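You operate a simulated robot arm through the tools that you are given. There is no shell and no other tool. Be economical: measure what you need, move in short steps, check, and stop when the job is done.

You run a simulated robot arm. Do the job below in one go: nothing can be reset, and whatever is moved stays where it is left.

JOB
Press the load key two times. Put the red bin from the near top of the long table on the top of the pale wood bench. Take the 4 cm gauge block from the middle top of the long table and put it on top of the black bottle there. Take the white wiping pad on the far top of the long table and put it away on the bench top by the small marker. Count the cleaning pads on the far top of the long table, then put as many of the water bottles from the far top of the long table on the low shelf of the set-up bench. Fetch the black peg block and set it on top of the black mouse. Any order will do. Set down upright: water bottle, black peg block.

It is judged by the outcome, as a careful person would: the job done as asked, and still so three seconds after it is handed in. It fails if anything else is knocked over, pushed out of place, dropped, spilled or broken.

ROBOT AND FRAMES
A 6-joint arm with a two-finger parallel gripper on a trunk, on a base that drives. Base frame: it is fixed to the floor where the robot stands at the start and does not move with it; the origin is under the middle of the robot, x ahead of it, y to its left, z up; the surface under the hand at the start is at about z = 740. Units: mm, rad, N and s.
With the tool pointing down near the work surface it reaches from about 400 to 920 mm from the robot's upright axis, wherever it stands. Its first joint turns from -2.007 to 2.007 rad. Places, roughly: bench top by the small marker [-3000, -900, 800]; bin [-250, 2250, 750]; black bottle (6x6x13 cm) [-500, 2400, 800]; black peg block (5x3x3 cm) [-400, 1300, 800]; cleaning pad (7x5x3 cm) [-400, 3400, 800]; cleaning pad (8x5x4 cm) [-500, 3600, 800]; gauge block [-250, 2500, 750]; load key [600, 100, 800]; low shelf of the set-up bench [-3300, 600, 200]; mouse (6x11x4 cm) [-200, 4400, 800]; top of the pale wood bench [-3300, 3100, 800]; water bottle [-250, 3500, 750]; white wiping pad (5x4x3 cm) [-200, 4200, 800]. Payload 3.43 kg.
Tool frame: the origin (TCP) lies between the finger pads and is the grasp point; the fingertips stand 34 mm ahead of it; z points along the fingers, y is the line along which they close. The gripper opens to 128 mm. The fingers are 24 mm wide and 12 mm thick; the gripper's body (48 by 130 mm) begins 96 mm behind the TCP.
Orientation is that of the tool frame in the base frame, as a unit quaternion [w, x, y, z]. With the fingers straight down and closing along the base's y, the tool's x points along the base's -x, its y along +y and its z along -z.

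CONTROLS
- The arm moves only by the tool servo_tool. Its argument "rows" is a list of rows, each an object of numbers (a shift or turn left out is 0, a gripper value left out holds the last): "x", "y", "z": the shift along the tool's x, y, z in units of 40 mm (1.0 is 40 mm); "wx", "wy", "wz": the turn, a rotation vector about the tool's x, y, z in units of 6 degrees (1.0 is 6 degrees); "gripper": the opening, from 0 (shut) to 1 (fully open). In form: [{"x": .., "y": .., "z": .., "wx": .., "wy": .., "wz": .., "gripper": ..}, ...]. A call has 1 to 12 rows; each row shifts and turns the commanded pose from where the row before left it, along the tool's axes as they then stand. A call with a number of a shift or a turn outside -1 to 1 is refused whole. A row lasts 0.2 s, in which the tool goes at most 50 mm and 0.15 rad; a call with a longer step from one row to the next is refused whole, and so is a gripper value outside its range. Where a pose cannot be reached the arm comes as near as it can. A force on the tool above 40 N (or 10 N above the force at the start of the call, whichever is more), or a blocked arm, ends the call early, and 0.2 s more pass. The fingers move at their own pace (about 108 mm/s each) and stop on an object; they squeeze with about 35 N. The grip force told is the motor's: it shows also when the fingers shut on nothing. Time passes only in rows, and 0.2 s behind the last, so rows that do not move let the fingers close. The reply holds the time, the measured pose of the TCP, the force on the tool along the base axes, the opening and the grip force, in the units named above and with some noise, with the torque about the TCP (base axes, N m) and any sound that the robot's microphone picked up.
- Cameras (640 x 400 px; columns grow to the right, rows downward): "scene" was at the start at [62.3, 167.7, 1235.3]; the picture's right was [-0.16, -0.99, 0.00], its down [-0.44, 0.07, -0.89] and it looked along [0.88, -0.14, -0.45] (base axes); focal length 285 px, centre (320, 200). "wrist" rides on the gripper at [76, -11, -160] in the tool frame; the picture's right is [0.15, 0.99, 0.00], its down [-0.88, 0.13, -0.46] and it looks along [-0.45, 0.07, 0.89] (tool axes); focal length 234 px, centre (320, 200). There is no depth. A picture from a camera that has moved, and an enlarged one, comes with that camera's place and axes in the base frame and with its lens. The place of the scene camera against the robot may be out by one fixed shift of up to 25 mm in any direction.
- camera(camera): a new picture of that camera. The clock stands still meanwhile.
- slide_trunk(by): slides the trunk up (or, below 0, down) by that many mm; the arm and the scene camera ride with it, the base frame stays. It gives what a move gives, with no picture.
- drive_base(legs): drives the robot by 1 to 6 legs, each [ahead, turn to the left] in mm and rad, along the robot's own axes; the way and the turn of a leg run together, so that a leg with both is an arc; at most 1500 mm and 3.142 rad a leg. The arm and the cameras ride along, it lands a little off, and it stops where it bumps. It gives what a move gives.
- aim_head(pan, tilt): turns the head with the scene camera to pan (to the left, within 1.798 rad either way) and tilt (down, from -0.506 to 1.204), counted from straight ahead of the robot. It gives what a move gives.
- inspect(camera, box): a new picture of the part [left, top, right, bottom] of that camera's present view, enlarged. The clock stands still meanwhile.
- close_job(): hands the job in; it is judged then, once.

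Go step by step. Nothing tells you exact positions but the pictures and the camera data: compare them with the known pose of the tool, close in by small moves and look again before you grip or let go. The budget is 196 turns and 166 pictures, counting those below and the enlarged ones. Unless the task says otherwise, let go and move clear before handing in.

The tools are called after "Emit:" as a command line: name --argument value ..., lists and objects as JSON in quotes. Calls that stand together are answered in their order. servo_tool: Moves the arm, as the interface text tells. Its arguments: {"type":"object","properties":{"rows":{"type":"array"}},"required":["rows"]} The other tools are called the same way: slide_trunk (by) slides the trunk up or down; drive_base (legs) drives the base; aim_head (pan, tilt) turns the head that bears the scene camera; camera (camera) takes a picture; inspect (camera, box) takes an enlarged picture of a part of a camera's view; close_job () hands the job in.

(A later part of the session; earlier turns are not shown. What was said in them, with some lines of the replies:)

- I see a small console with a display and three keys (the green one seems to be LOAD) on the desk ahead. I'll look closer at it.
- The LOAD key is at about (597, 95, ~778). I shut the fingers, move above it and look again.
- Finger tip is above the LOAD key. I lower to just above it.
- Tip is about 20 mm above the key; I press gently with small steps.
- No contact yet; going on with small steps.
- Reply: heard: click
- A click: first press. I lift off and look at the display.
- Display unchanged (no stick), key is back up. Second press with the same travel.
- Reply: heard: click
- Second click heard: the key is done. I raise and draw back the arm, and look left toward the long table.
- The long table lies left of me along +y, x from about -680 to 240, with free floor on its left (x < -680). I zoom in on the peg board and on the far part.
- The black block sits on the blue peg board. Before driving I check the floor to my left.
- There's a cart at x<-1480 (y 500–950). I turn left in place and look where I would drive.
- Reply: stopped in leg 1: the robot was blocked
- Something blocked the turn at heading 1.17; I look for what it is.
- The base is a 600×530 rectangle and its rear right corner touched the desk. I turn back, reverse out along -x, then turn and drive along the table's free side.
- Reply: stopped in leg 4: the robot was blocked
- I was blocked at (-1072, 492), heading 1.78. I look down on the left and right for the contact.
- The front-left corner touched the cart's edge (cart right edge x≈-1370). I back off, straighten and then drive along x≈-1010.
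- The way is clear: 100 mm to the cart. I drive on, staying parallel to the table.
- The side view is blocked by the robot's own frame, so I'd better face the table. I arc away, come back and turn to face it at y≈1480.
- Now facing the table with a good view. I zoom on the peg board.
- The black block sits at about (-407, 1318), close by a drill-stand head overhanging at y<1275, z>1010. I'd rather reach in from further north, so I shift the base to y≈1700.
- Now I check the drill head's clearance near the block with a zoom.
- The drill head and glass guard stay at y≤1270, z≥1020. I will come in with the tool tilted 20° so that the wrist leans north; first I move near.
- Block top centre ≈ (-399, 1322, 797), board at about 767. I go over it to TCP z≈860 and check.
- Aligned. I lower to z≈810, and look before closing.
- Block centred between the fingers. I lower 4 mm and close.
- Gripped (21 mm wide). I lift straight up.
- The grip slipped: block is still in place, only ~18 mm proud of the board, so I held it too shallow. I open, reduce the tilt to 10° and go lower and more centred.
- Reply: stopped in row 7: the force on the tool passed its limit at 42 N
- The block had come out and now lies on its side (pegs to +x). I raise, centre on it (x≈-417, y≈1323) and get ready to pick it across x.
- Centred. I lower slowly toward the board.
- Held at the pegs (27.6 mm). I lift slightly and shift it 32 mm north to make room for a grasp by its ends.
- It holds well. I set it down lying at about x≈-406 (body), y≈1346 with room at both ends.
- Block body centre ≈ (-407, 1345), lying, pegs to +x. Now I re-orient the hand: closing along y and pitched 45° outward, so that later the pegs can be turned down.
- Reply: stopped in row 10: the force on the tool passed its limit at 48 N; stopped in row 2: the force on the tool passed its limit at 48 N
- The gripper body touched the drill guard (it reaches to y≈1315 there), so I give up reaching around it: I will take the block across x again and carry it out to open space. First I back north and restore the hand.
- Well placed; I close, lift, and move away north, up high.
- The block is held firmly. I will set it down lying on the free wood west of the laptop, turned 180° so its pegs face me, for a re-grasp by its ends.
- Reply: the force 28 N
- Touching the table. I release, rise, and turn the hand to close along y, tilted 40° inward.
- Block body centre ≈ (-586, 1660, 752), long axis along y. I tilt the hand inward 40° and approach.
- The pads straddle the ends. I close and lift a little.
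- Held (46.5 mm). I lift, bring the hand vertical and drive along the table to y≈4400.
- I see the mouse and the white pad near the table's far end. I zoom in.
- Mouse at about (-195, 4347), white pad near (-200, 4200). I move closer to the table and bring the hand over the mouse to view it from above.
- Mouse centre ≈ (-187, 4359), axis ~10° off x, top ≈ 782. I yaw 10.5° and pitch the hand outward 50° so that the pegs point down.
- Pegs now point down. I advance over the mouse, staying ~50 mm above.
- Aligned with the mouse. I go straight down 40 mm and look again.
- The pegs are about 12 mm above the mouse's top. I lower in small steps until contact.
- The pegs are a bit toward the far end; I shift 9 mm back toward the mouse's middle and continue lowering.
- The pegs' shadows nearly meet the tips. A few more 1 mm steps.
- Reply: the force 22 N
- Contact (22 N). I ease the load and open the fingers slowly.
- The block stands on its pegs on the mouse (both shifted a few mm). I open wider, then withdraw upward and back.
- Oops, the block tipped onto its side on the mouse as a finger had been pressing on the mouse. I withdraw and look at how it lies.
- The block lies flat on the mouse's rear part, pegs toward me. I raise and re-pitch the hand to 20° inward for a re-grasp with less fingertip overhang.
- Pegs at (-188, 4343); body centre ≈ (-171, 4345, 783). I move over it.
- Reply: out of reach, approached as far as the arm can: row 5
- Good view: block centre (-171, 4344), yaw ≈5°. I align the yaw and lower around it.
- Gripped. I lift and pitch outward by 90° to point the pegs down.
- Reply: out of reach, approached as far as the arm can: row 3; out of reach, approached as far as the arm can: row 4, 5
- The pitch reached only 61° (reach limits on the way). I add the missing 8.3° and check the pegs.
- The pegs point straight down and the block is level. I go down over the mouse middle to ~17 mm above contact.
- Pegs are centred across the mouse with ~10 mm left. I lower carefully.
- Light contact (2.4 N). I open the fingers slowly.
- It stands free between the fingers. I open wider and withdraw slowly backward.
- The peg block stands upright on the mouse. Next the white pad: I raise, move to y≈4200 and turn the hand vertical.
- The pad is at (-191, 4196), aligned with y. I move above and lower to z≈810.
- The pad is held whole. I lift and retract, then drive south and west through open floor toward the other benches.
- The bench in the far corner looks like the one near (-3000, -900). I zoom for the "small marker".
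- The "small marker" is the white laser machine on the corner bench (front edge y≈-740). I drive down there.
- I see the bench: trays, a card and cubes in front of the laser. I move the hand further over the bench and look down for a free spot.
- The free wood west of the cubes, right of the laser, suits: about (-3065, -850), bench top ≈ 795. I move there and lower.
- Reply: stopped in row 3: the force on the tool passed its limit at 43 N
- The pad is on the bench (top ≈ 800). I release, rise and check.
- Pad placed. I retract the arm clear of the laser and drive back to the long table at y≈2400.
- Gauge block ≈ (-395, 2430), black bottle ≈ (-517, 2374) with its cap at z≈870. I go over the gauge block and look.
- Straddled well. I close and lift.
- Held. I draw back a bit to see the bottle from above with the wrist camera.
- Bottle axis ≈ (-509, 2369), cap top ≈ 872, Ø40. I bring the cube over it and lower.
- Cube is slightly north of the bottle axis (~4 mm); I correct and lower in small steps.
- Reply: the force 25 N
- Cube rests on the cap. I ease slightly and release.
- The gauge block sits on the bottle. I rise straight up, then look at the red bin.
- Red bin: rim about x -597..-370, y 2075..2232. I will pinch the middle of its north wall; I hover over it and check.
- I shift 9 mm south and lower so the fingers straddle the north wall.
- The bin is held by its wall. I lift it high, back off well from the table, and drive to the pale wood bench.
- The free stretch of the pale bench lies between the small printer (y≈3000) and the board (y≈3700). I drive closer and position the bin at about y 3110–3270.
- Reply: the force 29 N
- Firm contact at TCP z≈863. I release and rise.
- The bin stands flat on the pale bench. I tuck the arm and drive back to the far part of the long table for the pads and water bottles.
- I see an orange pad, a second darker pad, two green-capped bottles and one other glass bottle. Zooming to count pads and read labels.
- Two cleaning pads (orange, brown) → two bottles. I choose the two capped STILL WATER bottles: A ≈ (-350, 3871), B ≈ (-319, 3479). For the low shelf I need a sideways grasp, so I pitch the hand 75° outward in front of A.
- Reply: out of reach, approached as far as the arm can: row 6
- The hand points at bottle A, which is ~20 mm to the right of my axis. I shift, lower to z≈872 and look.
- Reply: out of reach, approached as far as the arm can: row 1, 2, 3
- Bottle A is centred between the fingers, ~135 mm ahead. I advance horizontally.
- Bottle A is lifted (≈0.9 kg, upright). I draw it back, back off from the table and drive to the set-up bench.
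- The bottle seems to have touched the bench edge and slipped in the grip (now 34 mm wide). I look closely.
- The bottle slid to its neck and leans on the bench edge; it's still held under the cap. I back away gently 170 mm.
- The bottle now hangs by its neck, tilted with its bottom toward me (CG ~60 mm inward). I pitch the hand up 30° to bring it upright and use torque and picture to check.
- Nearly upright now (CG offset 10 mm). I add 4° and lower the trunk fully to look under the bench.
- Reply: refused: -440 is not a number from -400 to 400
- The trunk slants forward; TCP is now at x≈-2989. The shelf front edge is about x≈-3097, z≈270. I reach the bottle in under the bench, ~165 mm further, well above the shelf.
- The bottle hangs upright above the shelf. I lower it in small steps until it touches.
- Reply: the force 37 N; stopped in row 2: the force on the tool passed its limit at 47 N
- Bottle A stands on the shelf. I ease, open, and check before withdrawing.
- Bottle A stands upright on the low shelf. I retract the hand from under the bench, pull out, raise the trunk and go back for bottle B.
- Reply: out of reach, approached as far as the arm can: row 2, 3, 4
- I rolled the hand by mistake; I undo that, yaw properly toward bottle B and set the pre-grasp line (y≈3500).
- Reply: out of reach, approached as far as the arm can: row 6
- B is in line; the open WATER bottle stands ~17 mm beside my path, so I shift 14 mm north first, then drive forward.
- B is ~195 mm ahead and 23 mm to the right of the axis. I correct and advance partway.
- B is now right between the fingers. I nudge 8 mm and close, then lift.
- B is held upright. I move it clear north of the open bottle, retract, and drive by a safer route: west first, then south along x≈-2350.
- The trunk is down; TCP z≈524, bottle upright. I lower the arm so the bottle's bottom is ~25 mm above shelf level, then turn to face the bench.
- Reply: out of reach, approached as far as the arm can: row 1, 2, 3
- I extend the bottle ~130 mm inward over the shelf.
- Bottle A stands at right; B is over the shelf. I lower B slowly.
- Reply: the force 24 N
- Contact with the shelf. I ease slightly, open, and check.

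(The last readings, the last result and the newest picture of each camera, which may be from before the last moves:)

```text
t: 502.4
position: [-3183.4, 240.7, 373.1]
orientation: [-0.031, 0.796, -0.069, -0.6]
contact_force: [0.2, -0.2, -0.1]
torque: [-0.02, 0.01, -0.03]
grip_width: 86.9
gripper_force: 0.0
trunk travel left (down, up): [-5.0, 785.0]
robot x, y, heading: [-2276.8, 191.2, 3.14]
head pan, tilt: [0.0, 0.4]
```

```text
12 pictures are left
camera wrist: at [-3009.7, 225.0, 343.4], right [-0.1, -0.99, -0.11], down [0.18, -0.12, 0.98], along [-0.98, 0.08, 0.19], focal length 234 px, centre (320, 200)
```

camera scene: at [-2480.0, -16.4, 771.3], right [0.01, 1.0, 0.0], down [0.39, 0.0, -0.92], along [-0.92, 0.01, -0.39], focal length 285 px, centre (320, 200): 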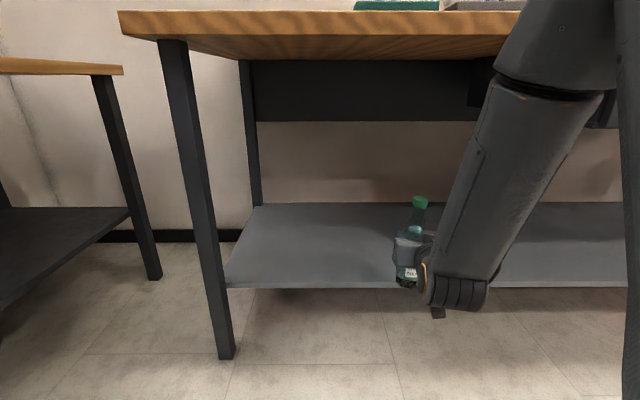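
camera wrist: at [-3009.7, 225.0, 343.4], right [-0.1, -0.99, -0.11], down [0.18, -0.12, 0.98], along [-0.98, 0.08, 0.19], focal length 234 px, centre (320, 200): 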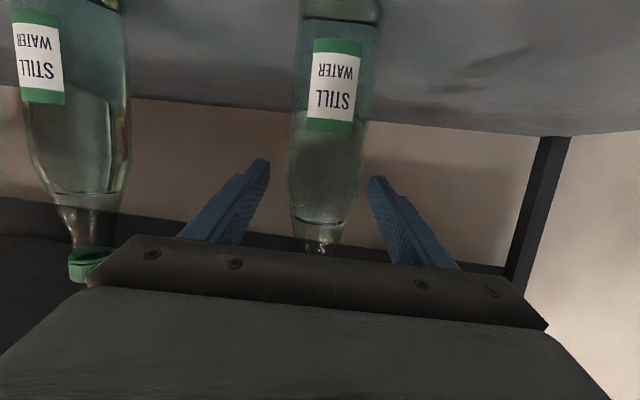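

B stands free between the fingers. I open a bit more and withdraw straight back.

Emit:
servo_tool --rows '[{"gripper": 0.75}, {}, {"x": 0.06, "z": -0.2}, {"x": 0.14, "z": -0.5}, {"x": 0.22, "z": -0.8}, {"x": 0.22, "z": -0.8}, {"x": 0.22, "z": -0.8}, {}]'

Emit:
drive_base --legs '[[-60, 0]]'

Emit:
camera --camera "scene"

```text
t: 504.2
position: [-3055.9, 221.3, 373.1]
orientation: [-0.03, 0.796, -0.068, -0.6]
contact_force: [0.1, 0.6, 0.3]
torque: [0.01, -0.01, 0.06]
grip_width: 96.2
gripper_force: 0.0
trunk travel left (down, up): [-5.0, 785.0]
robot x, y, heading: [-2280.5, 192.7, 3.136]
head pan, tilt: [0.0, 0.4]
```

```text
t: 505.1
position: [-2994.4, 221.5, 374.4]
orientation: [-0.03, 0.796, -0.068, -0.6]
contact_force: [-0.1, -0.3, 0.4]
torque: [-0.01, -0.02, 0.0]
grip_width: 96.1
gripper_force: 0.2
trunk travel left (down, up): [-5.0, 785.0]
robot x, y, heading: [-2217.8, 191.6, 3.137]
head pan, tilt: [0.0, 0.4]
```

```text
11 pictures are left
camera scene: at [-2419.9, -16.6, 771.3], right [0.01, 1.0, 0.0], down [0.39, 0.0, -0.92], along [-0.92, 0.01, -0.39], focal length 285 px, centre (320, 200)
```

scene: 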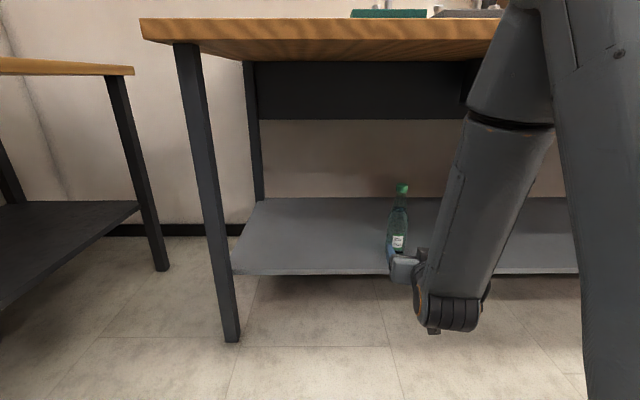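

B stands upright on the shelf. I swing clear and take a last look at both bottles.

Emit:
drive_base --legs '[[0, -0.6]]'

Emit:
aim_head --pan 0.55 --tilt 0.35

Emit:
camera --camera "scene"

```text
t: 507.2
position: [-2837.8, 658.4, 373.5]
orientation: [-0.208, 0.74, -0.304, -0.563]
contact_force: [0.4, 0.0, 0.0]
torque: [0.01, 0.01, 0.01]
grip_width: 96.2
gripper_force: 0.1
trunk travel left (down, up): [-5.0, 785.0]
robot x, y, heading: [-2217.8, 190.2, 2.531]
head pan, tilt: [0.0, 0.4]
```

```text
t: 508.2
position: [-2838.5, 658.4, 374.1]
orientation: [-0.208, 0.74, -0.303, -0.564]
contact_force: [-0.1, 0.2, 0.5]
torque: [-0.01, 0.0, -0.03]
grip_width: 96.3
gripper_force: 0.0
trunk travel left (down, up): [-5.0, 785.0]
robot x, y, heading: [-2220.4, 188.2, 2.526]
head pan, tilt: [0.55, 0.351]
```

```text
10 pictures are left
camera scene: at [-2512.2, 83.7, 775.9], right [0.06, 1.0, 0.0], down [0.34, -0.02, -0.94], along [-0.94, 0.06, -0.34], focal length 285 px, centre (320, 200)
```

scene: 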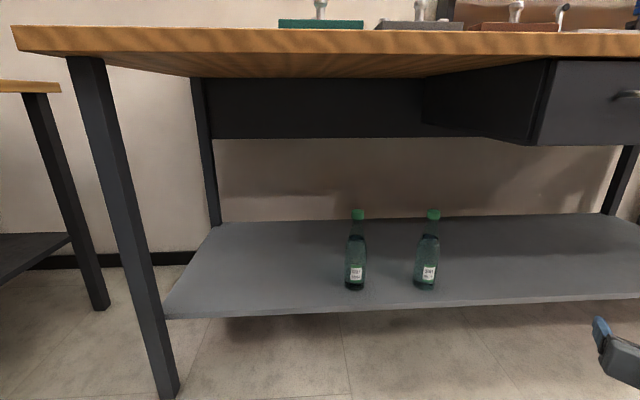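

Both bottles stand upright on the low shelf. I raise the trunk and take one last look across at the long table.

Emit:
slide_trunk --by 400

Emit:
aim_head --pan -1.55 --tilt 0.15

Emit:
camera --camera "scene"

```text
t: 512.0
position: [-2838.5, 658.6, 773.7]
orientation: [-0.208, 0.74, -0.303, -0.564]
contact_force: [0.4, -0.1, -0.2]
torque: [0.0, 0.02, 0.02]
grip_width: 96.1
gripper_force: 0.0
trunk travel left (down, up): [-405.0, 385.0]
robot x, y, heading: [-2219.3, 190.0, 2.531]
head pan, tilt: [0.55, 0.351]
```

```text
t: 514.0
position: [-2837.4, 657.2, 773.9]
orientation: [-0.208, 0.74, -0.304, -0.563]
contact_force: [-0.9, 0.4, 0.9]
torque: [0.0, 0.01, -0.01]
grip_width: 95.8
gripper_force: 0.0
trunk travel left (down, up): [-405.0, 385.0]
robot x, y, heading: [-2216.3, 188.9, 2.529]
head pan, tilt: [-1.55, 0.15]
```

```text
9 pictures are left
camera scene: at [-2276.5, 90.8, 1194.6], right [0.83, -0.56, 0.0], down [-0.08, -0.12, -0.99], along [0.55, 0.82, -0.15], focal length 285 px, centre (320, 200)
```

scene: 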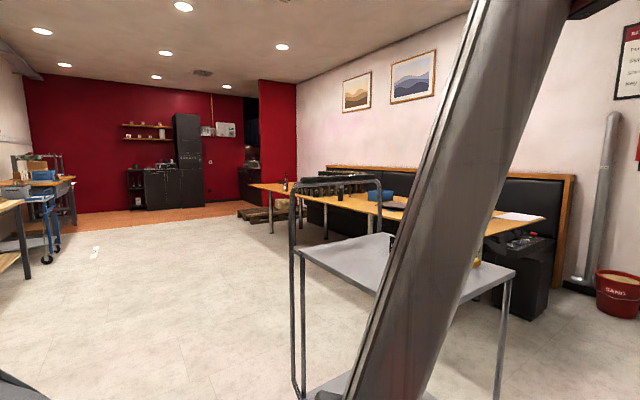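

Emit:
inspect --camera "scene" --box '[240, 165, 400, 245]'

```text
4.00 times, centred on (320, 205) of scene
camera zoom: at [-2276.5, 90.8, 1194.6], right [0.83, -0.56, 0.0], down [-0.08, -0.12, -0.99], along [0.55, 0.82, -0.15], focal length 1141 px, centre (320, 180)
```

zoom: 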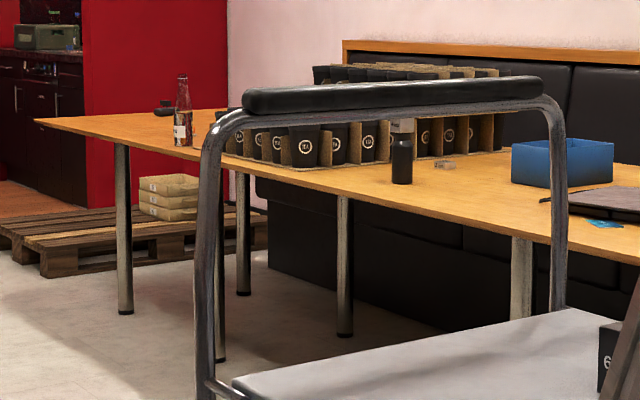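

The gauge block is still on the black bottle and the peg block still stands on the mouse; all parts are done, so I hand the job in.

Emit:
close_job

```text
The job is handed in.
```

I finished every part of the job and handed it in, though a few things along the way didn't go cleanly. I saw each item in place at my last look at it.

| Task | Result |
|---|---|
| Load key | Pressed twice; I heard a click each time. The display still read "NO STICK" after the first press. |
| Red bin | Flat on the pale wood bench. |
| Gauge block (4 cm) | On the black bottle's cap, about 4 mm off centre. |
| White wiping pad | On the bench top next to the small laser marker. |
| Water bottles | I counted two cleaning pads (orange and brown), so two capped STILL WATER bottles stand upright on the low shelf. I left the third, open bottle where it was. |
| Black peg block | Standing upright on the mouse, balanced on its two pegs. |

**What didn't go cleanly:**
- **Base bumps:** the base bumped the white desk and then the cart. Nothing fell that I could see.
- **Drill guard:** the gripper touched the drill guard while I was reaching the peg block.
- **Peg block:** it fell over on the peg board once. It tipped again on the mouse before I got it standing.
- **Mouse:** it has moved by up to about a centimetre.
- **First bottle:** it hit the edge of the set-up bench and slid down to its neck in the grip. It stayed capped and did not fall, and the blocks on that bench looked undisturbed.
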